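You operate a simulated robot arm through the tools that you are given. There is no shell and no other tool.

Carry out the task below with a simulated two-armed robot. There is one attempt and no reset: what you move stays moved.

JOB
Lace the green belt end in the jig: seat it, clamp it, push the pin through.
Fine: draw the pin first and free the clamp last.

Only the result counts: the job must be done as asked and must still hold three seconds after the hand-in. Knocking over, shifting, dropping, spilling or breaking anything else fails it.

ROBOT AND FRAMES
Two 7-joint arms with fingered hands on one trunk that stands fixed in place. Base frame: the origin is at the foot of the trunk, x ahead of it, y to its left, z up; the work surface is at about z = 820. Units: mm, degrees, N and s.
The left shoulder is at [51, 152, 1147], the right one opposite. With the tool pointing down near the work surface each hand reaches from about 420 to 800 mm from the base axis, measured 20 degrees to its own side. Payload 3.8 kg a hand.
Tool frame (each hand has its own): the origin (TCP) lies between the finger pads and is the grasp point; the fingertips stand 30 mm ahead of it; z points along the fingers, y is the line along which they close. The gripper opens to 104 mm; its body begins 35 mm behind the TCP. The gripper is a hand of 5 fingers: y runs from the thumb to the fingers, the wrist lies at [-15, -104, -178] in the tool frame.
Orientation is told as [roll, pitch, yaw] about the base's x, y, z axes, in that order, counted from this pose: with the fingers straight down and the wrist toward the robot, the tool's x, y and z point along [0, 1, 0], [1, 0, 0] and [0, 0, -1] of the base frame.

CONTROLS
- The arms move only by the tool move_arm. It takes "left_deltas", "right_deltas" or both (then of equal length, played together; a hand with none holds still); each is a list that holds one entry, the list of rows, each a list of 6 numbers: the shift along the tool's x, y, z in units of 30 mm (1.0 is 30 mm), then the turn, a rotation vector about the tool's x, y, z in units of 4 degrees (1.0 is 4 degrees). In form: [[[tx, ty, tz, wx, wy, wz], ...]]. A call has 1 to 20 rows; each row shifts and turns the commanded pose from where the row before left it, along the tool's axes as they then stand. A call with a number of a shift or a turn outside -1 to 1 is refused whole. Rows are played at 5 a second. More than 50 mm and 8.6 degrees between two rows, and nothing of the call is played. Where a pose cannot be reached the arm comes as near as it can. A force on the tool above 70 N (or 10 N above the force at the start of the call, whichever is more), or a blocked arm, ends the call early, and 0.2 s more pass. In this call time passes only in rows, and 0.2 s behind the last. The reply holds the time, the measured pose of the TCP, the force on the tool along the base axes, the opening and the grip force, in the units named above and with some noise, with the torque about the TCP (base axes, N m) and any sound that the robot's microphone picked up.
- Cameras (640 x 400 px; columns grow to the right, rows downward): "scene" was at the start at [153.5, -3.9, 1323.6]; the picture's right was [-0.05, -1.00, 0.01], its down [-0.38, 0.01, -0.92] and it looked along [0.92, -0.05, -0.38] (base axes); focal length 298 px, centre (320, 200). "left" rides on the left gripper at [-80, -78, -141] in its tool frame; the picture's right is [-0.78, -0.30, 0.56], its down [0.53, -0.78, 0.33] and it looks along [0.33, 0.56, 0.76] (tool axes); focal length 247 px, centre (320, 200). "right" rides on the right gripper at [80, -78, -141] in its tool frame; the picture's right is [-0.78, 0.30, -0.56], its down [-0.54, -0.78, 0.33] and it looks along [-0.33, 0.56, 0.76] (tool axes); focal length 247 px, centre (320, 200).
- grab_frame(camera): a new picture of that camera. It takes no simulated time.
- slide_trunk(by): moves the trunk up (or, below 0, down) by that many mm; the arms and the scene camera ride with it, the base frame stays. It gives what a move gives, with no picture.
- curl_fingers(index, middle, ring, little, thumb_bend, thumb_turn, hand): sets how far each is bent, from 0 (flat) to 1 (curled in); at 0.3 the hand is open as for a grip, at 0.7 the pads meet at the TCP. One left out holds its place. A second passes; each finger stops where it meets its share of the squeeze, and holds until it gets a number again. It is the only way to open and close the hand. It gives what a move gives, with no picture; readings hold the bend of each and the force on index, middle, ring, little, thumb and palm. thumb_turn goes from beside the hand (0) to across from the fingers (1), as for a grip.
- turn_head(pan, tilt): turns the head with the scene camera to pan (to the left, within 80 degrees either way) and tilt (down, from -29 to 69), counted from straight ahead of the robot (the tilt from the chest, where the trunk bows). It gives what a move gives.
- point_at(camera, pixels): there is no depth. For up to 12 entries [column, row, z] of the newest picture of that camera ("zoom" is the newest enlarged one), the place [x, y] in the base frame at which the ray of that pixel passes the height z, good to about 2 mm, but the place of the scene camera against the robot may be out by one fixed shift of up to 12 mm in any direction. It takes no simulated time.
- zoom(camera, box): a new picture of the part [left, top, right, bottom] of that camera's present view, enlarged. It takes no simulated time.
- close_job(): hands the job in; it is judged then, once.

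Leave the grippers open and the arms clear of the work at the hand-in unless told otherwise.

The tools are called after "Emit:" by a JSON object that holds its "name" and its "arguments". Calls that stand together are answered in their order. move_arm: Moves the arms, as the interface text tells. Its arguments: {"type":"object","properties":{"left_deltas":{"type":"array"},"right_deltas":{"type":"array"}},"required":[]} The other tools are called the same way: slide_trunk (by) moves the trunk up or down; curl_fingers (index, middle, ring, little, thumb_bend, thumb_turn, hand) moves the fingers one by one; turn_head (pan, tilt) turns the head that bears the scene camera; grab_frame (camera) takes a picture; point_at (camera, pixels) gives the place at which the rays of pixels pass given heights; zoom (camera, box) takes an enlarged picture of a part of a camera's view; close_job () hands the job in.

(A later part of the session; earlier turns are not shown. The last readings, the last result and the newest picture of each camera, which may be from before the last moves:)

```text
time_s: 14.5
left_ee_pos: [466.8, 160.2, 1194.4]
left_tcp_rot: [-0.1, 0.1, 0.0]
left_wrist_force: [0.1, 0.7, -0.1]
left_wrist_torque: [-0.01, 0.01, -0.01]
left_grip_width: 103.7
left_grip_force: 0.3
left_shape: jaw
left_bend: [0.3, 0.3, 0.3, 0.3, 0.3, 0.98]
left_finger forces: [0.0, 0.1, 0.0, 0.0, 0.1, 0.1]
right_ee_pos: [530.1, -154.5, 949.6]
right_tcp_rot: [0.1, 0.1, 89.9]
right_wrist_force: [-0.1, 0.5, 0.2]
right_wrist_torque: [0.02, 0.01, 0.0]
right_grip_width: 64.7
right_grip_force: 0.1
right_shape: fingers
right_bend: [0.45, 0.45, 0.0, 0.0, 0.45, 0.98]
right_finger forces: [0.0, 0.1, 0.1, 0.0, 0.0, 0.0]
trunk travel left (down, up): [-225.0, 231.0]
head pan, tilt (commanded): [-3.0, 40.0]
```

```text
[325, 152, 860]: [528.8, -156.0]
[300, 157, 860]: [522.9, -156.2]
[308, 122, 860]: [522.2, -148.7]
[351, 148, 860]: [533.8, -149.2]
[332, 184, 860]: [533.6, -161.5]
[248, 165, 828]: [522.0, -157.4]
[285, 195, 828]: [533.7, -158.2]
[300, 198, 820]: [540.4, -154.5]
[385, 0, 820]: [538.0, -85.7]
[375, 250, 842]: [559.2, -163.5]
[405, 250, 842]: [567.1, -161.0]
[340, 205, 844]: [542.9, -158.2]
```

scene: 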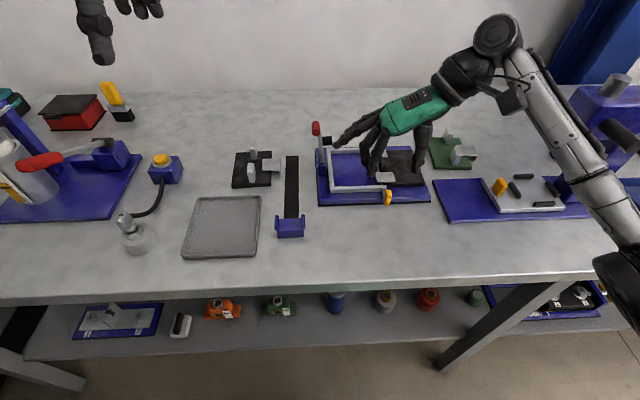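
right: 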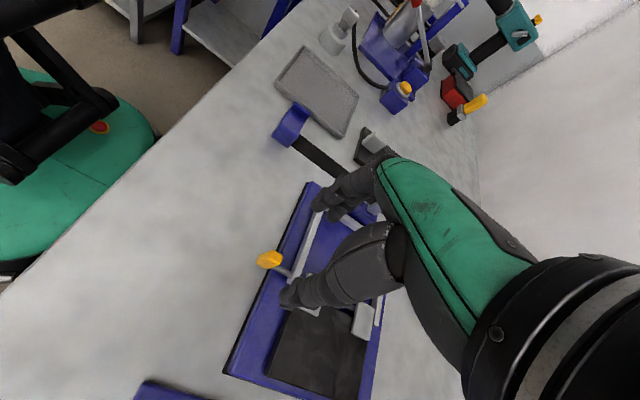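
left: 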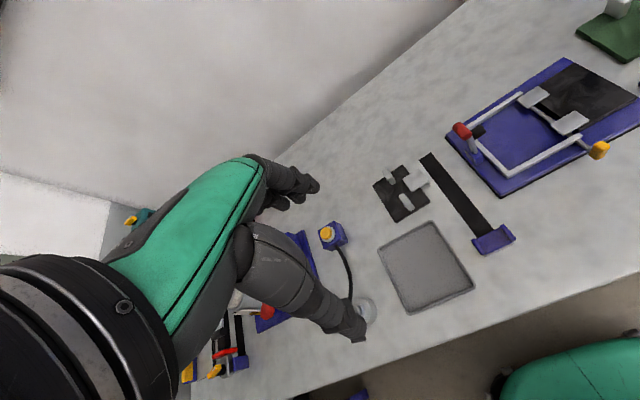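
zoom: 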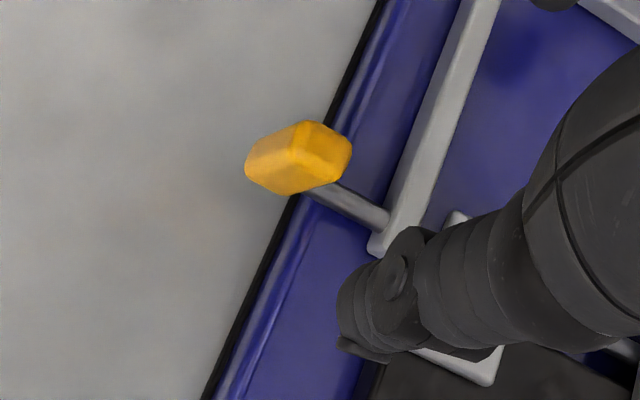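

The paddle centre is about (529,-156), almost exactly under the TCP. I descend straight down to z≈868 in small rows, so that the tips end near z 838, above the jig base.

Emit:
{"name": "move_arm", "arguments": {"right_deltas": [[[0.03, -0.04, 0.7, 0, 0, 0], [0, 0, 0.7, 0, 0, 0], [0, 0, 0.66, 0, 0, 0], [0, 0, 0.66, 0, 0, 0]]]}}

Emit:
{"name": "grab_frame", "arguments": {"camera": "right"}}

Emit:
{"name": "zoom", "arguments": {"camera": "scene", "box": [310, 100, 470, 220]}}

```text
time_s: 15.5
left_ee_pos: [464.8, 159.0, 1196.7]
left_tcp_rot: [-0.1, 0.0, -0.1]
left_wrist_force: [0.7, -0.6, 0.6]
left_wrist_torque: [-0.01, -0.03, -0.06]
left_grip_width: 103.7
left_grip_force: 0.1
left_shape: jaw
left_bend: [0.3, 0.3, 0.3, 0.3, 0.3, 0.98]
left_finger forces: [0.0, 0.0, 0.0, 0.0, 0.1, 0.0]
right_ee_pos: [529.8, -155.8, 868.6]
right_tcp_rot: [-0.1, -0.2, 89.9]
right_wrist_force: [-0.1, 0.1, 5.7]
right_wrist_torque: [0.18, -0.03, 0.03]
right_grip_width: 64.8
right_grip_force: 2.8
right_shape: fingers
right_bend: [0.45, 0.45, 0.0, 0.0, 0.45, 0.98]
right_finger forces: [0.0, 5.0, 0.0, 0.0, 0.0, 0.0]
trunk travel left (down, up): [-225.0, 231.0]
head pan, tilt (commanded): [-3.0, 40.0]
```

```text
taken
```

right: 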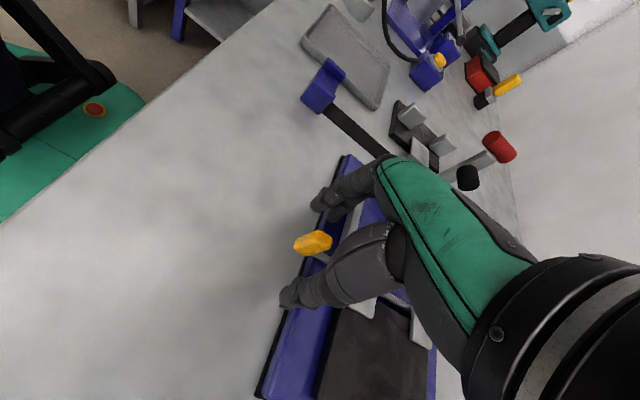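

```text
3.33 times, centred on (390, 160) of scene
```

zoom: 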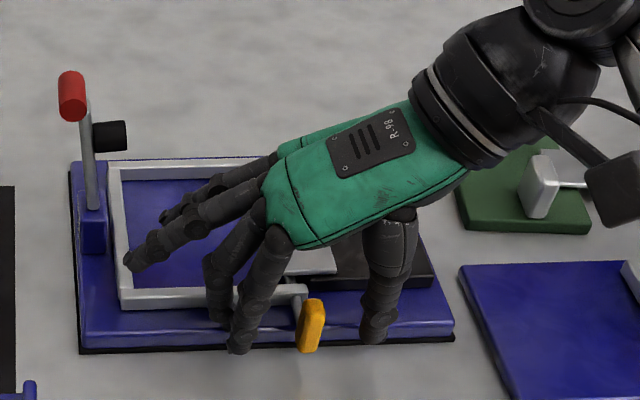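

The middle finger feels 5 N upward: its tip rests on the jig base top. I'll raise the hand by 5 mm and shift 2 mm toward the robot before closing.

Emit:
{"name": "move_arm", "arguments": {"right_deltas": [[[0.07, 0, -0.17, 0, 0, 0]]]}}

```text
time_s: 15.9
left_ee_pos: [466.3, 159.9, 1194.9]
left_tcp_rot: [0.0, 0.0, 0.1]
left_wrist_force: [0.0, -0.6, -0.3]
left_wrist_torque: [0.03, -0.05, 0.03]
left_grip_width: 103.9
left_grip_force: 0.0
left_shape: jaw
left_bend: [0.3, 0.3, 0.3, 0.3, 0.3, 0.98]
left_finger forces: [0.0, 0.0, 0.0, 0.1, 0.0, 0.0]
right_ee_pos: [527.7, -156.9, 873.1]
right_tcp_rot: [0.1, 0.1, 90.0]
right_wrist_force: [0.2, -0.2, 0.0]
right_wrist_torque: [0.0, 0.01, 0.01]
right_grip_width: 64.5
right_grip_force: 0.0
right_shape: fingers
right_bend: [0.45, 0.45, 0.0, 0.0, 0.45, 0.98]
right_finger forces: [0.1, 0.1, 0.1, 0.0, 0.0, 0.1]
trunk travel left (down, up): [-225.0, 231.0]
head pan, tilt (commanded): [-3.0, 40.0]
```

The contact force is gone, with the TCP at (528,-157,873). Now I close thumb, index and middle gently around the paddle.

Emit:
{"name": "curl_fingers", "arguments": {"hand": "right", "index": 0.62, "middle": 0.62, "thumb_bend": 0.62}}

Emit:
{"name": "zoom", "arguments": {"camera": "right", "box": [250, 150, 410, 330]}}

Emit:
{"name": "zoom", "arguments": {"camera": "scene", "box": [340, 130, 440, 220]}}

```text
time_s: 16.9
left_ee_pos: [465.4, 159.7, 1195.4]
left_tcp_rot: [0.0, 0.0, 0.0]
left_wrist_force: [0.7, 0.1, -0.2]
left_wrist_torque: [0.0, -0.01, 0.0]
left_grip_width: 103.6
left_grip_force: 0.0
left_shape: jaw
left_bend: [0.3, 0.3, 0.3, 0.3, 0.3, 0.98]
left_finger forces: [0.1, 0.0, 0.1, 0.1, 0.0, 0.0]
right_ee_pos: [526.8, -156.8, 872.3]
right_tcp_rot: [0.0, 0.0, 90.0]
right_wrist_force: [0.0, -0.5, 0.2]
right_wrist_torque: [0.03, 0.02, -0.02]
right_grip_width: 21.5
right_grip_force: 0.1
right_shape: fingers
right_bend: [0.62, 0.62, 0.0, 0.0, 0.62, 0.98]
right_finger forces: [0.0, 0.0, 0.0, 0.1, 0.0, 0.0]
trunk travel left (down, up): [-225.0, 231.0]
head pan, tilt (commanded): [-3.0, 40.0]
```

```text
2.22 times, centred on (330, 240) of right
```

zoom: 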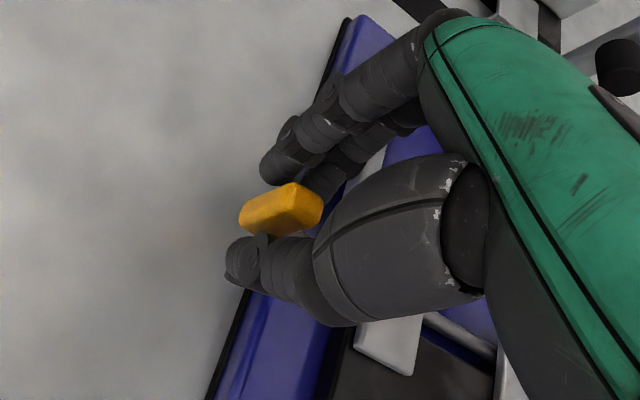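

```text
4.44 times, centred on (390, 175) of scene
```

zoom: 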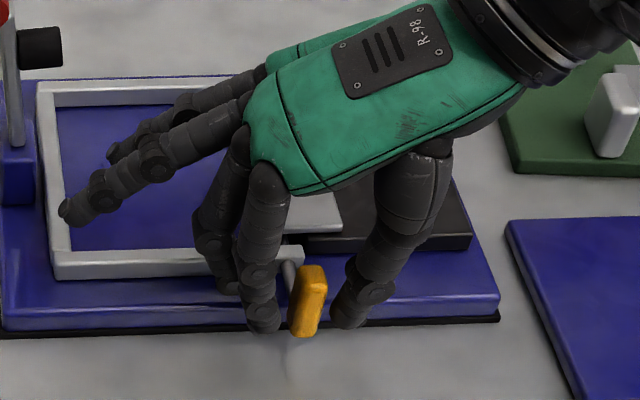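

The paddle sits between the index and thumb, with 21 mm opening and no contact yet. I close further to grip it.

Emit:
{"name": "curl_fingers", "arguments": {"hand": "right", "index": 0.75, "middle": 0.75, "thumb_bend": 0.75}}

Emit:
{"name": "zoom", "arguments": {"camera": "right", "box": [250, 150, 410, 330]}}

Emit:
{"name": "zoom", "arguments": {"camera": "scene", "box": [340, 130, 440, 220]}}

```text
time_s: 17.9
left_ee_pos: [466.4, 159.0, 1195.0]
left_tcp_rot: [0.0, 0.1, 0.0]
left_wrist_force: [-0.6, 0.0, 0.2]
left_wrist_torque: [0.01, 0.02, 0.01]
left_grip_width: 103.7
left_grip_force: 0.1
left_shape: jaw
left_bend: [0.3, 0.3, 0.3, 0.3, 0.3, 0.98]
left_finger forces: [0.1, 0.0, 0.0, 0.1, 0.1, 0.1]
right_ee_pos: [528.0, -156.4, 873.9]
right_tcp_rot: [0.0, 0.0, 90.0]
right_wrist_force: [1.6, 0.6, 0.4]
right_wrist_torque: [-0.02, -0.02, 0.04]
right_grip_width: 6.7
right_grip_force: 8.9
right_shape: fingers
right_bend: [0.72, 0.74, 0.0, 0.0, 0.68, 0.97]
right_finger forces: [7.3, 2.4, 0.1, 0.0, 8.7, 0.0]
trunk travel left (down, up): [-225.0, 231.0]
head pan, tilt (commanded): [-3.0, 40.0]
```

```text
2.22 times, centred on (330, 240) of right
```

zoom: 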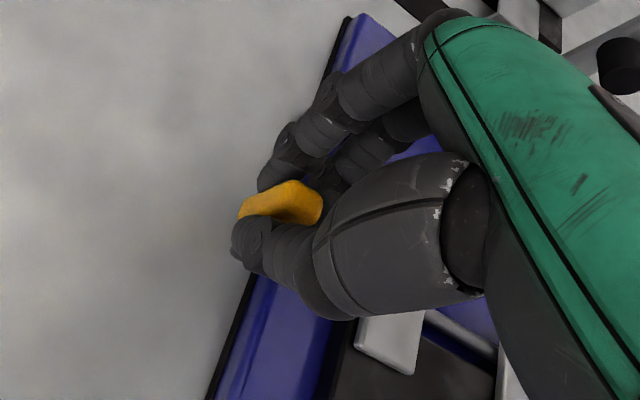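

```text
4.44 times, centred on (390, 175) of scene
```

zoom: 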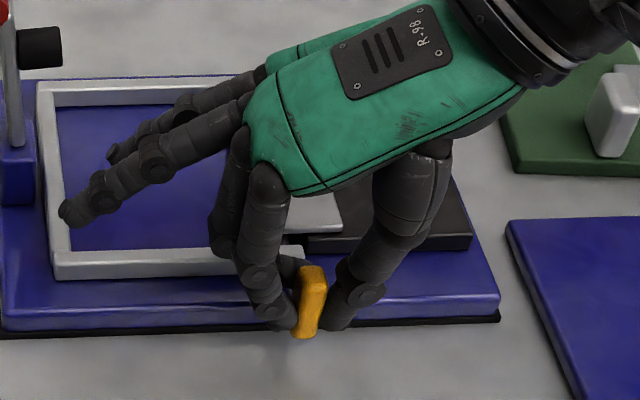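

The paddle is gripped: index 7 N, middle 2 N, thumb 9 N. I'll start the draw with 8 mm straight toward the robot (tool +x) and read the forces.

Emit:
{"name": "move_arm", "arguments": {"right_deltas": [[[0.13, 0, 0, 0, 0, 0], [0.13, 0, 0, 0, 0, 0]]]}}

Emit:
{"name": "zoom", "arguments": {"camera": "scene", "box": [340, 130, 440, 220]}}

```text
time_s: 18.5
left_ee_pos: [466.2, 159.0, 1195.2]
left_tcp_rot: [0.0, 0.1, 0.0]
left_wrist_force: [-0.4, 0.1, 0.4]
left_wrist_torque: [0.0, 0.05, -0.01]
left_grip_width: 104.0
left_grip_force: 0.1
left_shape: jaw
left_bend: [0.3, 0.3, 0.3, 0.3, 0.3, 0.98]
left_finger forces: [0.0, 0.1, 0.0, 0.0, 0.1, 0.0]
right_ee_pos: [518.4, -156.6, 873.7]
right_tcp_rot: [0.1, -0.1, 90.0]
right_wrist_force: [0.8, -0.9, 0.8]
right_wrist_torque: [-0.03, -0.02, 0.01]
right_grip_width: 6.7
right_grip_force: 8.9
right_shape: fingers
right_bend: [0.72, 0.74, 0.0, 0.0, 0.68, 0.97]
right_finger forces: [7.2, 2.0, 0.1, 0.0, 8.2, 0.0]
trunk travel left (down, up): [-225.0, 231.0]
head pan, tilt (commanded): [-3.0, 40.0]
```

```text
4.44 times, centred on (390, 175) of scene
```

zoom: 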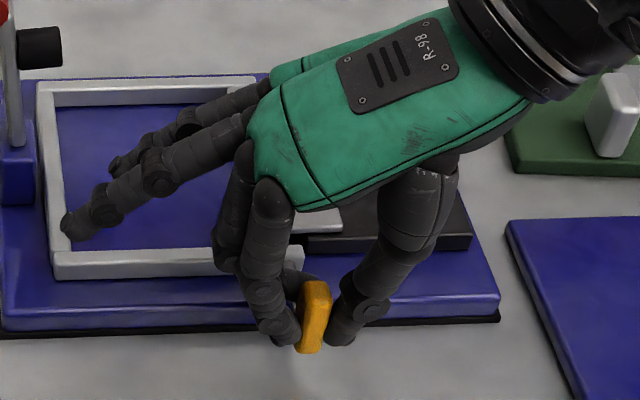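

The pin follows freely with under 1 N. I keep drawing straight back, 63 mm more, then look at where the tip is.

Emit:
{"name": "move_arm", "arguments": {"right_deltas": [[[0.35, 0, 0, 0, 0, 0], [0.35, 0, 0, 0, 0, 0], [0.35, 0, 0, 0, 0, 0], [0.35, 0, 0, 0, 0, 0], [0.35, 0, 0, 0, 0, 0], [0.35, 0, 0, 0, 0, 0]]]}}

Emit:
{"name": "grab_frame", "arguments": {"camera": "right"}}

Emit:
{"name": "zoom", "arguments": {"camera": "scene", "box": [300, 110, 460, 240]}}

```text
time_s: 19.9
left_ee_pos: [466.4, 159.6, 1194.5]
left_tcp_rot: [0.0, 0.1, 0.0]
left_wrist_force: [0.6, -0.5, -0.2]
left_wrist_torque: [-0.01, -0.01, 0.02]
left_grip_width: 103.6
left_grip_force: 0.0
left_shape: jaw
left_bend: [0.3, 0.3, 0.3, 0.3, 0.3, 0.98]
left_finger forces: [0.1, 0.0, 0.0, 0.1, 0.0, 0.0]
right_ee_pos: [455.7, -156.9, 873.6]
right_tcp_rot: [0.1, 0.0, 90.0]
right_wrist_force: [0.3, 0.9, -0.3]
right_wrist_torque: [0.02, -0.02, 0.03]
right_grip_width: 7.1
right_grip_force: 8.4
right_shape: fingers
right_bend: [0.72, 0.74, 0.0, 0.0, 0.68, 0.97]
right_finger forces: [7.6, 2.2, 0.0, 0.0, 7.0, 0.0]
trunk travel left (down, up): [-225.0, 231.0]
head pan, tilt (commanded): [-3.0, 40.0]
```

```text
taken
```

right: 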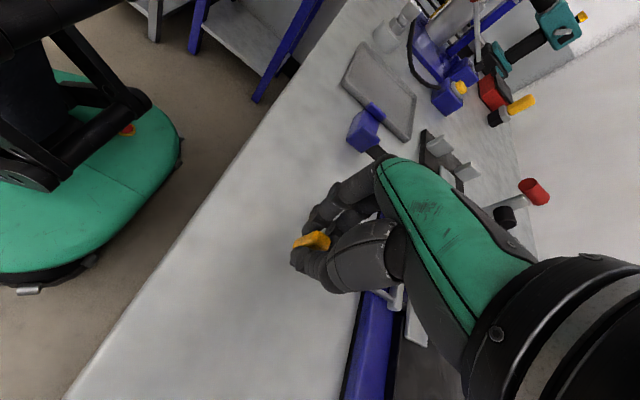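

```text
3.08 times, centred on (380, 175) of scene
```

zoom: 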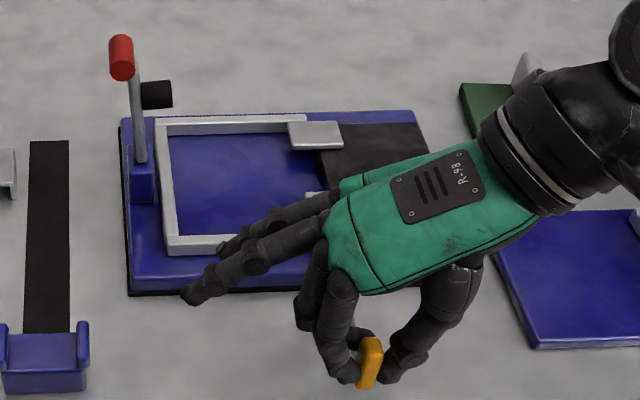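

The pin has come out 72 mm with no resistance. I draw another 18 mm (90 in total), then check the tip with the left hand camera.

Emit:
{"name": "move_arm", "arguments": {"right_deltas": [[[0.3, 0, 0, 0, 0, 0], [0.3, 0, 0, 0, 0, 0]]]}}

Emit:
{"name": "grab_frame", "arguments": {"camera": "left"}}

Emit:
{"name": "zoom", "arguments": {"camera": "left", "box": [480, 60, 630, 200]}}

```text
time_s: 20.5
left_ee_pos: [469.0, 160.0, 1194.1]
left_tcp_rot: [0.0, 0.2, 0.0]
left_wrist_force: [0.7, 0.5, -0.4]
left_wrist_torque: [-0.03, 0.02, 0.0]
left_grip_width: 103.7
left_grip_force: 0.0
left_shape: jaw
left_bend: [0.3, 0.3, 0.3, 0.3, 0.3, 0.98]
left_finger forces: [0.0, 0.1, 0.1, 0.1, 0.0, 0.0]
right_ee_pos: [441.4, -157.1, 873.3]
right_tcp_rot: [0.0, 0.0, 89.9]
right_wrist_force: [10.7, 1.7, -0.2]
right_wrist_torque: [0.02, -0.19, -0.03]
right_grip_width: 6.8
right_grip_force: 11.8
right_shape: fingers
right_bend: [0.72, 0.74, 0.0, 0.0, 0.69, 0.97]
right_finger forces: [7.6, 8.0, 0.0, 0.0, 7.3, 0.1]
trunk travel left (down, up): [-225.0, 231.0]
head pan, tilt (commanded): [-3.0, 40.0]
```

```text
taken
```

left: 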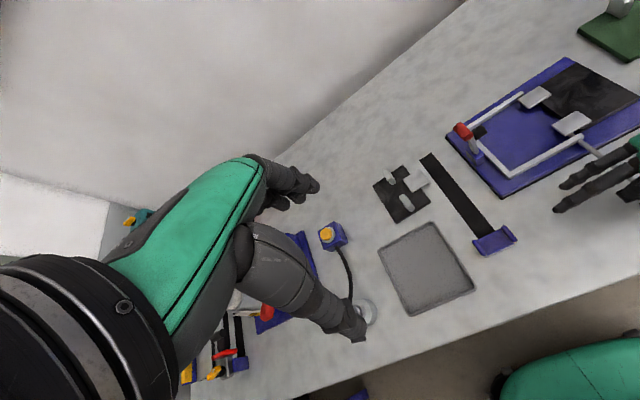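

```text
2.86 times, centred on (555, 130) of left
```

zoom: 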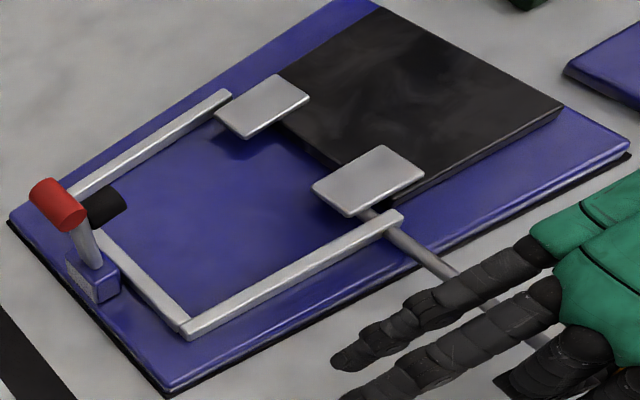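

The pull force rose to 10.7 N at x≈441: the pin has reached its end stop, about 87 mm out. The left camera shows the space between the loops is empty now. I back off 4 mm to relieve the pull, then open the fingers.

Emit:
{"name": "move_arm", "arguments": {"right_deltas": [[[-0.13, 0, 0, 0, 0, 0]]]}}

Emit:
{"name": "curl_fingers", "arguments": {"hand": "right", "index": 0.45, "middle": 0.45, "thumb_bend": 0.45}}

```text
time_s: 20.9
left_ee_pos: [466.5, 158.4, 1196.0]
left_tcp_rot: [0.2, 0.0, 0.0]
left_wrist_force: [0.0, 0.2, -0.1]
left_wrist_torque: [-0.01, 0.04, 0.05]
left_grip_width: 104.0
left_grip_force: 0.0
left_shape: jaw
left_bend: [0.3, 0.3, 0.3, 0.3, 0.3, 0.98]
left_finger forces: [0.1, 0.0, 0.1, 0.0, 0.0, 0.1]
right_ee_pos: [444.1, -156.9, 874.4]
right_tcp_rot: [0.0, 0.0, 90.0]
right_wrist_force: [5.4, 1.1, -0.2]
right_wrist_torque: [0.03, -0.11, -0.01]
right_grip_width: 7.2
right_grip_force: 9.6
right_shape: fingers
right_bend: [0.72, 0.74, 0.0, 0.0, 0.69, 0.97]
right_finger forces: [7.6, 4.5, 0.1, 0.1, 7.2, 0.0]
trunk travel left (down, up): [-225.0, 231.0]
head pan, tilt (commanded): [-3.0, 40.0]
```

```text
time_s: 21.9
left_ee_pos: [465.3, 159.0, 1196.1]
left_tcp_rot: [0.1, 0.0, 0.0]
left_wrist_force: [0.8, 0.5, 0.2]
left_wrist_torque: [0.0, 0.01, -0.04]
left_grip_width: 103.9
left_grip_force: 0.0
left_shape: jaw
left_bend: [0.3, 0.3, 0.3, 0.3, 0.3, 0.98]
left_finger forces: [0.1, 0.0, 0.0, 0.0, 0.0, 0.0]
right_ee_pos: [442.5, -157.7, 874.6]
right_tcp_rot: [0.0, -0.1, 90.1]
right_wrist_force: [-0.2, 0.1, -0.2]
right_wrist_torque: [0.04, 0.02, -0.01]
right_grip_width: 64.5
right_grip_force: 0.1
right_shape: fingers
right_bend: [0.45, 0.45, 0.0, 0.0, 0.45, 0.97]
right_finger forces: [0.0, 0.0, 0.0, 0.0, 0.1, 0.1]
trunk travel left (down, up): [-225.0, 231.0]
head pan, tilt (commanded): [-3.0, 40.0]
```

The paddle is released and the forces are at zero. I lift the right hand straight up by 110 mm, then look at the jig again to confirm that it hasn't shifted and that the pin stays out.

Emit:
{"name": "move_arm", "arguments": {"right_deltas": [[[0, 0, -0.5, 0, 0, 0], [0, 0, -0.8, 0, 0, 0], [0, 0, -0.8, 0, 0, 0], [0, 0, -0.8, 0, 0, 0], [0, 0, -0.8, 0, 0, 0]]]}}

Emit:
{"name": "grab_frame", "arguments": {"camera": "scene"}}

Emit:
{"name": "grab_frame", "arguments": {"camera": "right"}}

Emit:
{"name": "zoom", "arguments": {"camera": "scene", "box": [300, 110, 460, 240]}}

```text
time_s: 23.1
left_ee_pos: [465.1, 159.4, 1195.2]
left_tcp_rot: [0.0, 0.0, 0.1]
left_wrist_force: [-0.6, -0.1, 0.0]
left_wrist_torque: [0.0, -0.03, 0.01]
left_grip_width: 103.9
left_grip_force: 0.1
left_shape: jaw
left_bend: [0.3, 0.3, 0.3, 0.3, 0.3, 0.98]
left_finger forces: [0.0, 0.1, 0.0, 0.1, 0.0, 0.0]
right_ee_pos: [440.5, -157.4, 986.5]
right_tcp_rot: [0.0, 0.1, 90.0]
right_wrist_force: [0.3, 0.2, -0.3]
right_wrist_torque: [0.0, 0.0, 0.01]
right_grip_width: 64.8
right_grip_force: 0.0
right_shape: fingers
right_bend: [0.45, 0.45, 0.0, 0.0, 0.45, 0.97]
right_finger forces: [0.0, 0.0, 0.1, 0.0, 0.0, 0.1]
trunk travel left (down, up): [-225.0, 231.0]
head pan, tilt (commanded): [-3.0, 40.0]
```

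```text
taken
```

scene: 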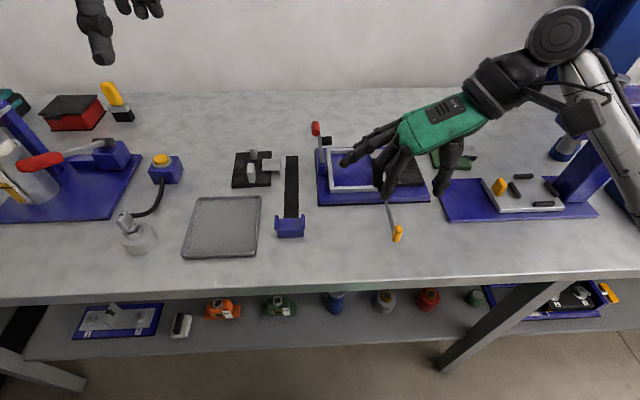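

```text
taken
```

right: 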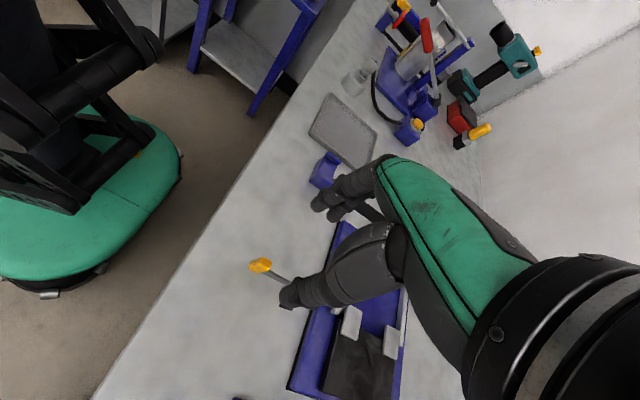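

```text
3.08 times, centred on (380, 175) of scene
```

zoom: 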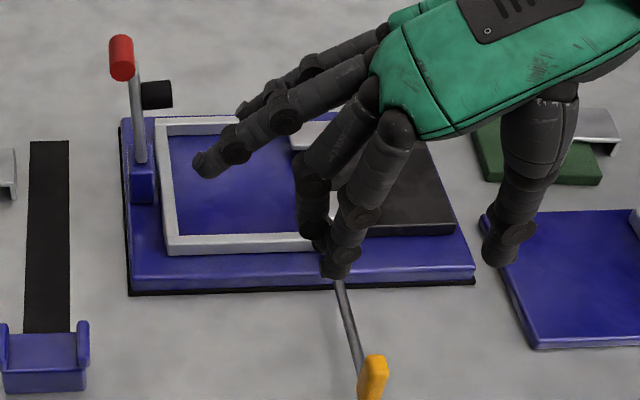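

The pin stays out with its paddle at pixel (397,235), and the jig corners are at the same pixels as before. Next is the green piece. Near the press I'll use a straight hand (yaw -5°, matching the plate) and pinch the near block lengthwise. I first move right in free air and turn back.

Emit:
{"name": "move_arm", "arguments": {"right_deltas": [[[0, -0.85, 0, 0, 0, 0], [0, -0.85, 0, 0, 0, 0], [0, -0.85, 0, 0, 0, 0], [0, -0.85, 0, 0, 0, 0], [0, 0, 0, 0, 0, 1], [0, 0, 0, 0, 0, 1], [0, 0, 0, 0, 0, 1], [0, 0, 0, 0, 0, 1], [0, 0, 0, 0, 0, 1], [0, 0, 0, 0, 0, 1], [0, 0, 0, 0, 0, 1], [0, 0, 0, 0, 0, 1], [0, 0, 0, 0, 0, 1], [0, 0, 0, 0, 0, 1], [0, 0, 0, 0, 0, 1], [0, 0, 0, 0, 0, 1], [0, 0, 0, 0, 0, 1], [0, 0, 0, 0, 0, 1], [0, 0, 0, 0, 0, 1], [0, 0, 0, 0, 0, 1]]]}}

Emit:
{"name": "move_arm", "arguments": {"right_deltas": [[[0, 0, 0, 0, 0, 1], [0, 0, 0, 0, 0, 1], [0, 0, 0, 0, 0, 1], [0, 0, 0, 0, 0, 1], [0, 0, 0, 0, 0, 1], [0, 0, 0, 0, 0, 1], [0, 0, 0, 0, 0, 1], [0, 0, 0, 0, 0, 0.75]]]}}

Emit:
{"name": "grab_frame", "arguments": {"camera": "scene"}}

```text
time_s: 27.3
left_ee_pos: [465.9, 159.5, 1195.2]
left_tcp_rot: [0.1, 0.0, 0.0]
left_wrist_force: [-0.4, 0.0, -0.7]
left_wrist_torque: [-0.02, 0.01, 0.01]
left_grip_width: 103.7
left_grip_force: 0.0
left_shape: jaw
left_bend: [0.3, 0.3, 0.3, 0.3, 0.3, 0.98]
left_finger forces: [0.0, 0.0, 0.0, 0.0, 0.0, 0.0]
right_ee_pos: [441.1, -259.3, 983.9]
right_tcp_rot: [0.0, 0.0, 25.9]
right_wrist_force: [-1.4, 0.4, 0.4]
right_wrist_torque: [0.02, 0.0, -0.01]
right_grip_width: 64.7
right_grip_force: 0.0
right_shape: fingers
right_bend: [0.45, 0.45, 0.0, 0.0, 0.45, 0.97]
right_finger forces: [0.1, 0.0, 0.1, 0.1, 0.0, 0.0]
trunk travel left (down, up): [-225.0, 231.0]
head pan, tilt (commanded): [-3.0, 40.0]
```

```text
time_s: 29.1
left_ee_pos: [464.3, 159.7, 1196.2]
left_tcp_rot: [0.0, -0.1, 0.0]
left_wrist_force: [0.3, -0.3, -0.9]
left_wrist_torque: [-0.02, 0.02, 0.02]
left_grip_width: 103.7
left_grip_force: 0.0
left_shape: jaw
left_bend: [0.3, 0.3, 0.3, 0.3, 0.3, 0.98]
left_finger forces: [0.0, 0.0, 0.0, 0.0, 0.1, 0.1]
right_ee_pos: [441.1, -257.9, 984.5]
right_tcp_rot: [0.0, 0.0, -5.0]
right_wrist_force: [-0.6, -0.3, 0.1]
right_wrist_torque: [-0.02, -0.03, -0.03]
right_grip_width: 65.0
right_grip_force: 0.1
right_shape: fingers
right_bend: [0.45, 0.45, 0.0, 0.0, 0.45, 0.97]
right_finger forces: [0.0, 0.1, 0.0, 0.0, 0.1, 0.1]
trunk travel left (down, up): [-225.0, 231.0]
head pan, tilt (commanded): [-3.0, 40.0]
```

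```text
taken
```

scene: 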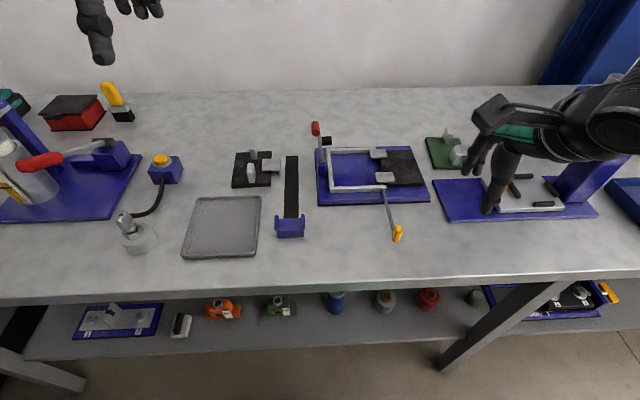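

The hand is back at yaw -5° and the scene is undisturbed. I narrow the tripod to about 52 mm so that the fingers fit between the two blocks, then move above the near block at a safe height (z≈960).

Emit:
{"name": "curl_fingers", "arguments": {"hand": "right", "index": 0.5, "middle": 0.5, "ring": 0.0, "little": 0.0, "thumb_bend": 0.5}}

Emit:
{"name": "move_arm", "arguments": {"right_deltas": [[[-0.256, 0.907, 0.1, 0, 0, 0], [-0.256, 0.907, 0.1, 0, 0, 0], [-0.256, 0.907, 0.1, 0, 0, 0], [-0.256, 0.907, 0.1, 0, 0, 0], [-0.256, 0.907, 0.1, 0, 0, 0], [-0.256, 0.907, 0.1, 0, 0, 0], [-0.256, 0.907, 0.1, 0, 0, 0], [-0.256, 0.907, 0.1, 0, 0, 0]]]}}

Emit:
{"name": "grab_frame", "arguments": {"camera": "right"}}

Emit:
{"name": "zoom", "arguments": {"camera": "right", "box": [220, 160, 400, 340]}}

Emit:
{"name": "zoom", "arguments": {"camera": "scene", "box": [400, 60, 560, 200]}}

```text
time_s: 30.1
left_ee_pos: [465.7, 160.1, 1195.7]
left_tcp_rot: [0.1, 0.0, 0.0]
left_wrist_force: [0.3, -0.3, 0.5]
left_wrist_torque: [0.02, 0.0, -0.01]
left_grip_width: 103.8
left_grip_force: 0.0
left_shape: jaw
left_bend: [0.3, 0.3, 0.3, 0.3, 0.3, 0.98]
left_finger forces: [0.1, 0.0, 0.1, 0.1, 0.0, 0.0]
right_ee_pos: [441.6, -259.0, 985.1]
right_tcp_rot: [0.0, 0.0, -5.1]
right_wrist_force: [-0.5, 0.0, -0.1]
right_wrist_torque: [-0.01, 0.04, -0.02]
right_grip_width: 52.8
right_grip_force: 0.1
right_shape: fingers
right_bend: [0.5, 0.5, 0.0, 0.0, 0.5, 0.97]
right_finger forces: [0.0, 0.0, 0.1, 0.0, 0.1, 0.1]
trunk travel left (down, up): [-225.0, 231.0]
head pan, tilt (commanded): [-3.0, 40.0]
```

```text
time_s: 31.9
left_ee_pos: [465.7, 160.7, 1195.6]
left_tcp_rot: [0.0, 0.0, 0.1]
left_wrist_force: [-0.1, 0.4, -0.9]
left_wrist_torque: [0.02, -0.01, -0.02]
left_grip_width: 103.8
left_grip_force: 0.0
left_shape: jaw
left_bend: [0.3, 0.3, 0.3, 0.3, 0.3, 0.98]
left_finger forces: [0.0, 0.1, 0.0, 0.0, 0.0, 0.1]
right_ee_pos: [652.6, -336.9, 960.8]
right_tcp_rot: [-0.2, 0.1, -4.9]
right_wrist_force: [0.1, 1.3, 0.1]
right_wrist_torque: [0.01, 0.0, -0.03]
right_grip_width: 52.6
right_grip_force: 0.1
right_shape: fingers
right_bend: [0.5, 0.5, 0.0, 0.0, 0.5, 0.97]
right_finger forces: [0.0, 0.1, 0.1, 0.1, 0.1, 0.0]
trunk travel left (down, up): [-225.0, 231.0]
head pan, tilt (commanded): [-3.0, 40.0]
```

```text
taken
```

right: 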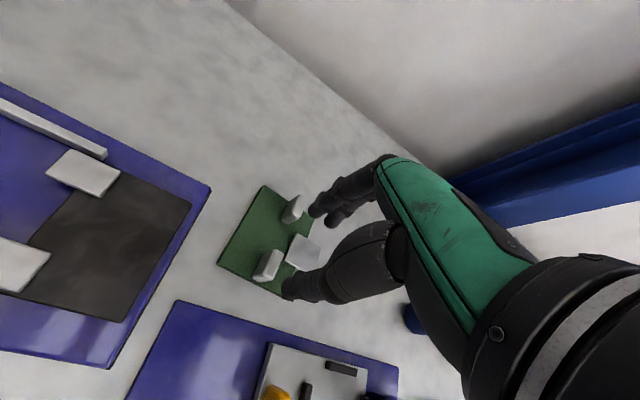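

```text
2.22 times, centred on (310, 250) of right
```

zoom: 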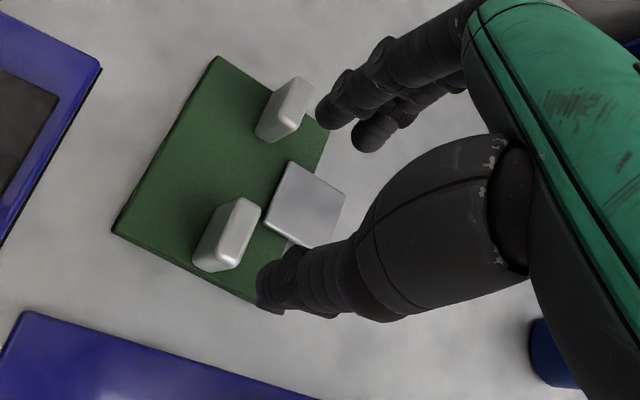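

```text
2.86 times, centred on (480, 130) of scene
```

zoom: 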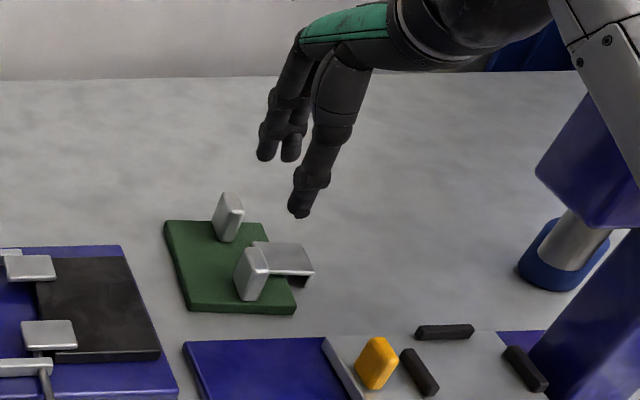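

No contact. I zoom tightly on the near block to confirm its top face position from this viewpoint, and check the arm's clearance to the press in the full scene picture.

Emit:
{"name": "zoom", "arguments": {"camera": "right", "box": [240, 230, 310, 300]}}

Emit:
{"name": "grab_frame", "arguments": {"camera": "scene"}}

```text
5.71 times, centred on (275, 265) of right
```

zoom: 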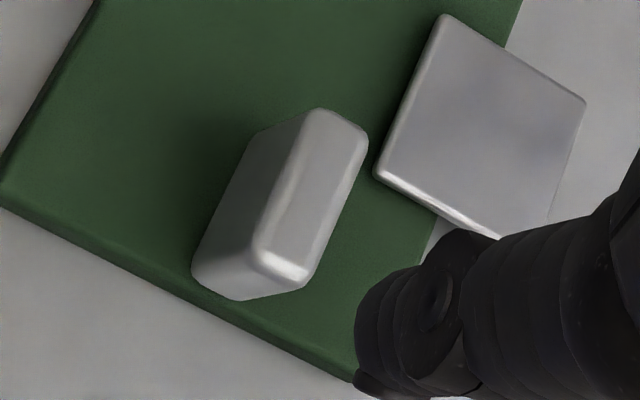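

```text
taken
```

scene: 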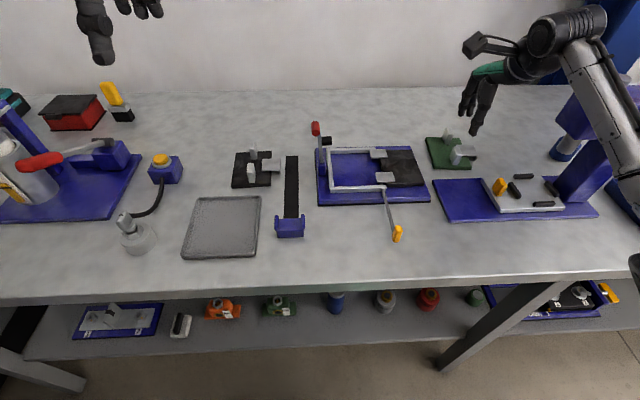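

The near block's top face is clear: corners at about (318,108), (368,137), (303,287) and (253,262) in the zoom. I query those at z=860, and also points along the forearm in the scene picture to judge its clearance to the press.

Emit:
{"name": "point_at", "arguments": {"camera": "zoom", "pixels": [[318, 108, 860], [368, 137, 860], [303, 287, 860], [253, 262, 860], [193, 275, 829], [235, 300, 829], [375, 177, 836], [445, 15, 836], [585, 98, 836], [497, 237, 836]]}}

Emit:
{"name": "point_at", "arguments": {"camera": "scene", "pixels": [[630, 190, 950], [630, 190, 1000], [630, 190, 1050], [600, 80, 1050], [600, 80, 1100], [575, 100, 960], [575, 100, 1000], [612, 122, 960], [612, 122, 1000]]}}

```text
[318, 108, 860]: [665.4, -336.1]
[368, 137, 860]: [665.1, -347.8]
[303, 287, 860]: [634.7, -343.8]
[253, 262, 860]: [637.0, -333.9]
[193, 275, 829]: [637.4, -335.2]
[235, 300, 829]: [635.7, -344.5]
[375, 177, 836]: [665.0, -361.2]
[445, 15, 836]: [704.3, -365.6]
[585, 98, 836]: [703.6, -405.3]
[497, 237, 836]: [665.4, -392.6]
```

```text
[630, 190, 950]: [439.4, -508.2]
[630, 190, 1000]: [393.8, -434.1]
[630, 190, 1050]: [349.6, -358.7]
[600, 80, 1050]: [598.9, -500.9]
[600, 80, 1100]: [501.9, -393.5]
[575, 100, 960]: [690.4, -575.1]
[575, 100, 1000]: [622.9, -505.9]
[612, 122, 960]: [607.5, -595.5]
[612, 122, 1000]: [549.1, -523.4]
```

The block top at z=860 is confirmed: its centre is (650.6,-340.4). The forearm runs at x below 550 and y above about -510, clear of the press head. I descend with a 1.7 mm correction to z≈877 and check.

Emit:
{"name": "move_arm", "arguments": {"right_deltas": [[[-0.055, -0.055, 0.7, 0, 0, 0], [0, 0, 0.7, 0, 0, 0], [0, 0, 0.7, 0, 0, 0], [0, 0, 0.7, 0, 0, 0]]]}}

Emit:
{"name": "zoom", "arguments": {"camera": "scene", "box": [420, 90, 520, 180]}}

Emit:
{"name": "zoom", "arguments": {"camera": "right", "box": [240, 150, 400, 310]}}

Emit:
{"name": "grab_frame", "arguments": {"camera": "scene"}}

```text
time_s: 32.9
left_ee_pos: [464.2, 159.2, 1195.5]
left_tcp_rot: [0.0, 0.0, 0.1]
left_wrist_force: [-0.9, -0.2, 0.5]
left_wrist_torque: [0.01, 0.02, 0.02]
left_grip_width: 103.5
left_grip_force: 0.1
left_shape: jaw
left_bend: [0.3, 0.3, 0.3, 0.3, 0.3, 0.98]
left_finger forces: [0.0, 0.0, 0.0, 0.0, 0.0, 0.0]
right_ee_pos: [651.7, -340.6, 877.5]
right_tcp_rot: [0.0, 0.0, -5.0]
right_wrist_force: [0.2, -0.1, 0.3]
right_wrist_torque: [0.03, 0.0, 0.0]
right_grip_width: 52.4
right_grip_force: 0.1
right_shape: fingers
right_bend: [0.5, 0.5, 0.0, 0.0, 0.5, 0.97]
right_finger forces: [0.0, 0.1, 0.0, 0.1, 0.1, 0.0]
trunk travel left (down, up): [-225.0, 231.0]
head pan, tilt (commanded): [-3.0, 40.0]
```

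```text
4.44 times, centred on (470, 135) of scene
```

zoom: 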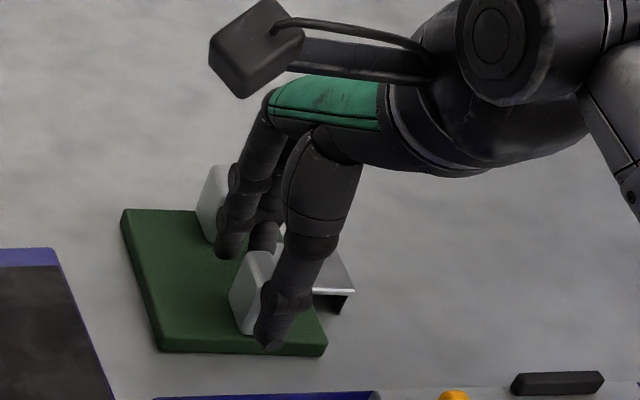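

```text
2.50 times, centred on (320, 230) of right
```

zoom: 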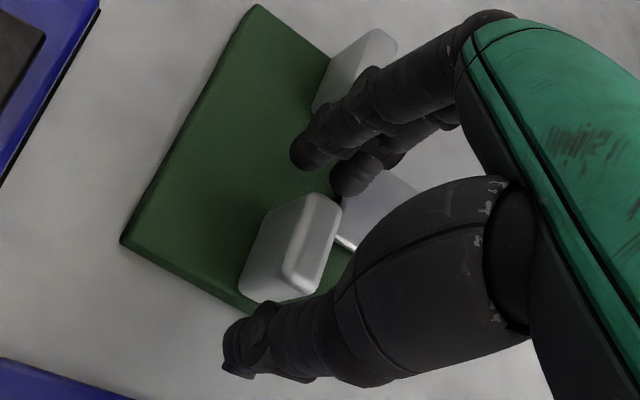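

```text
taken
```

scene: 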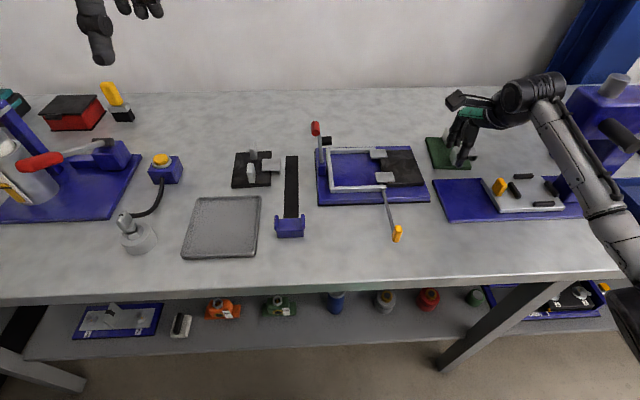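

The near block stands right between the thumb and the index/middle fingers, with no contact. I go down 9 mm more to z≈868 with a small sideways trim.

Emit:
{"name": "move_arm", "arguments": {"right_deltas": [[[0.05, 0, 0.15, 0, 0, 0], [0, 0, 0.15, 0, 0, 0]]]}}

```text
time_s: 33.5
left_ee_pos: [465.8, 159.4, 1196.4]
left_tcp_rot: [0.0, 0.1, -0.1]
left_wrist_force: [-0.2, 0.1, -0.1]
left_wrist_torque: [-0.01, -0.02, -0.02]
left_grip_width: 103.7
left_grip_force: 0.1
left_shape: jaw
left_bend: [0.3, 0.3, 0.3, 0.3, 0.3, 0.98]
left_finger forces: [0.0, 0.0, 0.0, 0.0, 0.0, 0.1]
right_ee_pos: [652.6, -339.1, 867.4]
right_tcp_rot: [0.1, -0.1, -4.9]
right_wrist_force: [0.5, 0.6, -0.2]
right_wrist_torque: [-0.01, -0.01, 0.02]
right_grip_width: 52.5
right_grip_force: 0.1
right_shape: fingers
right_bend: [0.5, 0.5, 0.0, 0.0, 0.5, 0.97]
right_finger forces: [0.0, 0.1, 0.1, 0.0, 0.0, 0.0]
trunk travel left (down, up): [-225.0, 231.0]
head pan, tilt (commanded): [-3.0, 40.0]
```

Still no contact at z 867. I go 3 mm lower for a deeper hold, then close the tripod on the block.

Emit:
{"name": "move_arm", "arguments": {"right_deltas": [[[0, 0, 0.1, 0, 0, 0]]]}}

Emit:
{"name": "curl_fingers", "arguments": {"hand": "right", "index": 0.58, "middle": 0.58, "thumb_bend": 0.58}}

Emit:
{"name": "zoom", "arguments": {"camera": "right", "box": [240, 150, 400, 310]}}

```text
time_s: 33.9
left_ee_pos: [464.8, 159.0, 1196.4]
left_tcp_rot: [0.0, 0.1, 0.1]
left_wrist_force: [-0.3, -0.1, -0.2]
left_wrist_torque: [-0.01, 0.04, 0.0]
left_grip_width: 104.0
left_grip_force: 0.0
left_shape: jaw
left_bend: [0.3, 0.3, 0.3, 0.3, 0.3, 0.98]
left_finger forces: [0.1, 0.0, 0.0, 0.1, 0.0, 0.0]
right_ee_pos: [650.9, -338.8, 866.1]
right_tcp_rot: [0.0, -0.1, -5.0]
right_wrist_force: [0.0, 0.3, 1.2]
right_wrist_torque: [-0.02, -0.07, 0.01]
right_grip_width: 52.3
right_grip_force: 0.8
right_shape: fingers
right_bend: [0.5, 0.5, 0.0, 0.0, 0.5, 0.97]
right_finger forces: [0.0, 1.7, 0.0, 0.0, 0.0, 0.0]
trunk travel left (down, up): [-225.0, 231.0]
head pan, tilt (commanded): [-3.0, 40.0]
```

```text
time_s: 34.9
left_ee_pos: [464.8, 159.1, 1196.5]
left_tcp_rot: [0.1, 0.0, 0.0]
left_wrist_force: [-0.4, 0.5, -0.2]
left_wrist_torque: [-0.01, -0.04, 0.02]
left_grip_width: 103.7
left_grip_force: 0.0
left_shape: jaw
left_bend: [0.3, 0.3, 0.3, 0.3, 0.3, 0.98]
left_finger forces: [0.0, 0.1, 0.0, 0.0, 0.0, 0.0]
right_ee_pos: [652.4, -337.1, 865.8]
right_tcp_rot: [0.1, 0.0, -5.0]
right_wrist_force: [1.3, 0.2, 3.0]
right_wrist_torque: [-0.05, -0.05, 0.0]
right_grip_width: 34.4
right_grip_force: 1.5
right_shape: fingers
right_bend: [0.57, 0.56, 0.0, 0.0, 0.57, 0.97]
right_finger forces: [0.0, 2.1, 0.0, 0.0, 0.0, 0.1]
trunk travel left (down, up): [-225.0, 231.0]
head pan, tilt (commanded): [-3.0, 40.0]
```

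```text
2.50 times, centred on (320, 230) of right
```

zoom: 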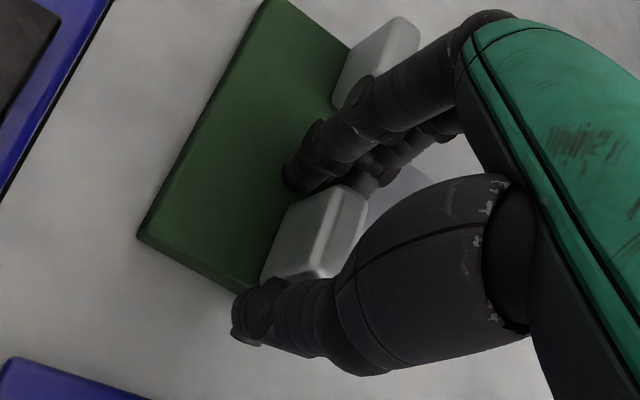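

The middle finger presses lightly (2–3 N) on the loop's edge below it. I raise the hand by 4 mm to clear the loop, then close.

Emit:
{"name": "move_arm", "arguments": {"right_deltas": [[[0, 0, -0.13, 0, 0, 0]]]}}

Emit:
{"name": "curl_fingers", "arguments": {"hand": "right", "index": 0.66, "middle": 0.66, "thumb_bend": 0.66}}

Emit:
{"name": "zoom", "arguments": {"camera": "right", "box": [240, 150, 400, 310]}}

Emit:
{"name": "zoom", "arguments": {"camera": "scene", "box": [420, 90, 520, 180]}}

```text
time_s: 35.3
left_ee_pos: [465.8, 160.7, 1195.4]
left_tcp_rot: [-0.1, 0.0, 0.0]
left_wrist_force: [0.7, -0.5, 0.0]
left_wrist_torque: [-0.01, -0.01, 0.0]
left_grip_width: 103.8
left_grip_force: 0.1
left_shape: jaw
left_bend: [0.3, 0.3, 0.3, 0.3, 0.3, 0.98]
left_finger forces: [0.0, 0.0, 0.1, 0.0, 0.1, 0.0]
right_ee_pos: [651.5, -338.5, 869.0]
right_tcp_rot: [-0.1, 0.1, -5.0]
right_wrist_force: [0.3, -0.6, -0.6]
right_wrist_torque: [0.0, 0.01, 0.01]
right_grip_width: 34.6
right_grip_force: 0.0
right_shape: fingers
right_bend: [0.57, 0.57, 0.0, 0.0, 0.57, 0.97]
right_finger forces: [0.0, 0.0, 0.0, 0.1, 0.0, 0.1]
trunk travel left (down, up): [-225.0, 231.0]
head pan, tilt (commanded): [-3.0, 40.0]
```

```text
time_s: 36.3
left_ee_pos: [466.5, 158.9, 1196.3]
left_tcp_rot: [0.0, 0.1, -0.1]
left_wrist_force: [-1.3, 0.5, -0.8]
left_wrist_torque: [0.02, -0.03, -0.02]
left_grip_width: 103.6
left_grip_force: 0.1
left_shape: jaw
left_bend: [0.3, 0.3, 0.3, 0.3, 0.3, 0.98]
left_finger forces: [0.1, 0.0, 0.0, 0.0, 0.0, 0.0]
right_ee_pos: [651.5, -339.2, 867.3]
right_tcp_rot: [0.1, 0.0, -5.1]
right_wrist_force: [0.6, -0.3, 0.2]
right_wrist_torque: [0.01, -0.03, 0.05]
right_grip_width: 22.7
right_grip_force: 5.7
right_shape: fingers
right_bend: [0.64, 0.62, 0.0, 0.0, 0.6, 0.97]
right_finger forces: [1.9, 4.2, 0.0, 0.0, 5.2, 0.1]
trunk travel left (down, up): [-225.0, 231.0]
head pan, tilt (commanded): [-3.0, 40.0]
```

```text
2.50 times, centred on (320, 230) of right
```

zoom: 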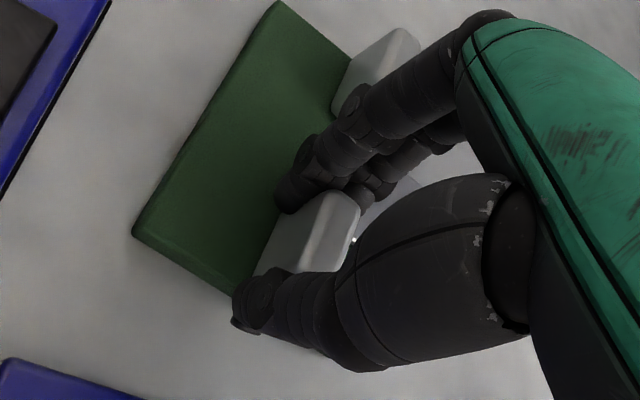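

```text
4.44 times, centred on (470, 135) of scene
```

zoom: 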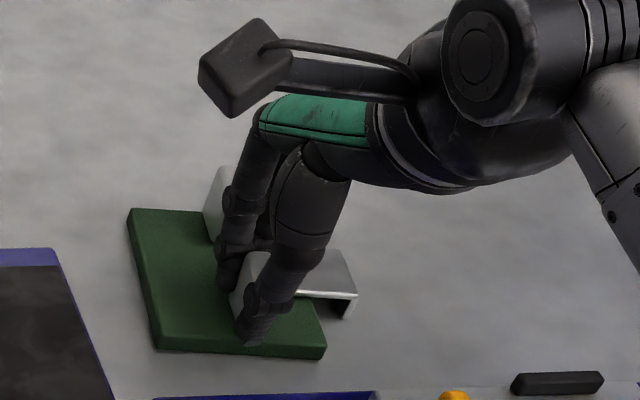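

The block is held with light forces (index 2 N, middle 4 N, thumb 5 N). I squeeze more firmly before lifting.

Emit:
{"name": "curl_fingers", "arguments": {"hand": "right", "index": 0.78, "middle": 0.8, "thumb_bend": 0.8}}

Emit:
{"name": "zoom", "arguments": {"camera": "right", "box": [240, 150, 400, 310]}}

```text
time_s: 37.3
left_ee_pos: [466.5, 158.6, 1196.4]
left_tcp_rot: [0.0, 0.1, 0.0]
left_wrist_force: [0.1, -0.8, 1.3]
left_wrist_torque: [-0.02, 0.02, 0.0]
left_grip_width: 103.9
left_grip_force: 0.1
left_shape: jaw
left_bend: [0.3, 0.3, 0.3, 0.3, 0.3, 0.98]
left_finger forces: [0.0, 0.1, 0.0, 0.0, 0.1, 0.0]
right_ee_pos: [651.2, -338.7, 869.6]
right_tcp_rot: [0.0, 0.0, -5.0]
right_wrist_force: [0.4, -0.3, -0.7]
right_wrist_torque: [0.02, 0.05, -0.02]
right_grip_width: 20.6
right_grip_force: 15.9
right_shape: fingers
right_bend: [0.72, 0.67, 0.0, 0.0, 0.6, 0.94]
right_finger forces: [8.2, 8.3, 0.1, 0.0, 15.4, 0.0]
trunk travel left (down, up): [-225.0, 231.0]
head pan, tilt (commanded): [-3.0, 40.0]
```

```text
2.50 times, centred on (320, 230) of right
```

zoom: 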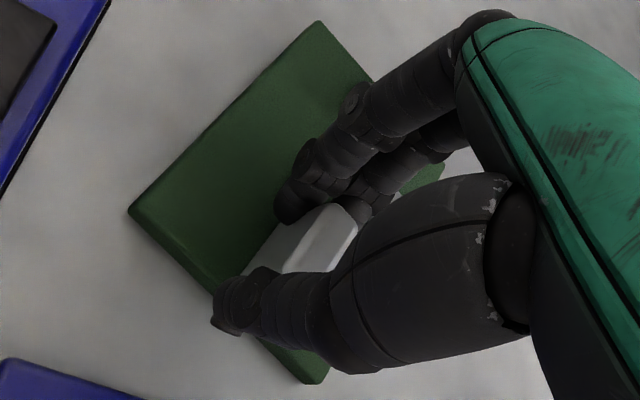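

Squeezing turned the plate noticeably clockwise (left edge now from (130,212) to (318,20)), because index and middle sat on the corners of the narrow face. I won't lift like this. I open the hand again and rise a little to re-align for a straight thumb–index pinch.

Emit:
{"name": "curl_fingers", "arguments": {"hand": "right", "index": 0.5, "middle": 0.5, "thumb_bend": 0.5}}

Emit:
{"name": "move_arm", "arguments": {"right_deltas": [[[0, 0, -0.5, 0, 0, 0], [0, 0, -0.8, 0, 0, 0], [0, 0, -0.8, 0, 0, 0], [0, 0, -0.8, 0, 0, 0]]]}}

Emit:
{"name": "zoom", "arguments": {"camera": "right", "box": [210, 160, 370, 320]}}

```text
time_s: 38.3
left_ee_pos: [464.2, 160.0, 1195.8]
left_tcp_rot: [0.0, 0.0, -0.1]
left_wrist_force: [0.7, -0.7, 0.6]
left_wrist_torque: [-0.03, -0.01, -0.03]
left_grip_width: 103.7
left_grip_force: 0.1
left_shape: jaw
left_bend: [0.3, 0.3, 0.3, 0.3, 0.3, 0.98]
left_finger forces: [0.1, 0.0, 0.1, 0.0, 0.1, 0.0]
right_ee_pos: [650.6, -339.1, 869.7]
right_tcp_rot: [0.0, 0.1, -5.0]
right_wrist_force: [-0.6, 0.1, 0.3]
right_wrist_torque: [0.0, -0.06, 0.01]
right_grip_width: 51.6
right_grip_force: 0.3
right_shape: fingers
right_bend: [0.5, 0.51, 0.0, 0.0, 0.5, 0.97]
right_finger forces: [0.0, 1.2, 0.0, 0.0, 0.1, 0.0]
trunk travel left (down, up): [-225.0, 231.0]
head pan, tilt (commanded): [-3.0, 40.0]
```

```text
time_s: 39.3
left_ee_pos: [464.6, 159.1, 1194.3]
left_tcp_rot: [0.0, 0.0, 0.0]
left_wrist_force: [0.3, 0.5, -0.3]
left_wrist_torque: [0.01, -0.04, 0.01]
left_grip_width: 103.9
left_grip_force: 0.1
left_shape: jaw
left_bend: [0.3, 0.3, 0.3, 0.3, 0.3, 0.98]
left_finger forces: [0.0, 0.1, 0.0, 0.0, 0.0, 0.0]
right_ee_pos: [651.5, -338.5, 957.7]
right_tcp_rot: [0.0, 0.0, -5.0]
right_wrist_force: [0.3, -0.1, -0.6]
right_wrist_torque: [-0.02, 0.04, 0.0]
right_grip_width: 51.8
right_grip_force: 0.0
right_shape: fingers
right_bend: [0.5, 0.5, 0.0, 0.0, 0.5, 0.97]
right_finger forces: [0.1, 0.0, 0.0, 0.1, 0.1, 0.0]
trunk travel left (down, up): [-225.0, 231.0]
head pan, tilt (commanded): [-3.0, 40.0]
```

```text
2.50 times, centred on (290, 240) of right
```

zoom: 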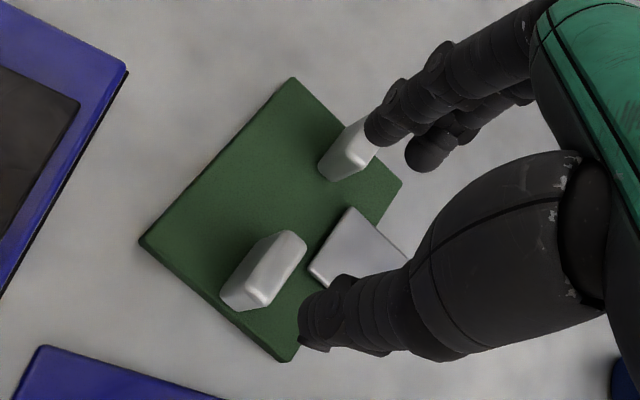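

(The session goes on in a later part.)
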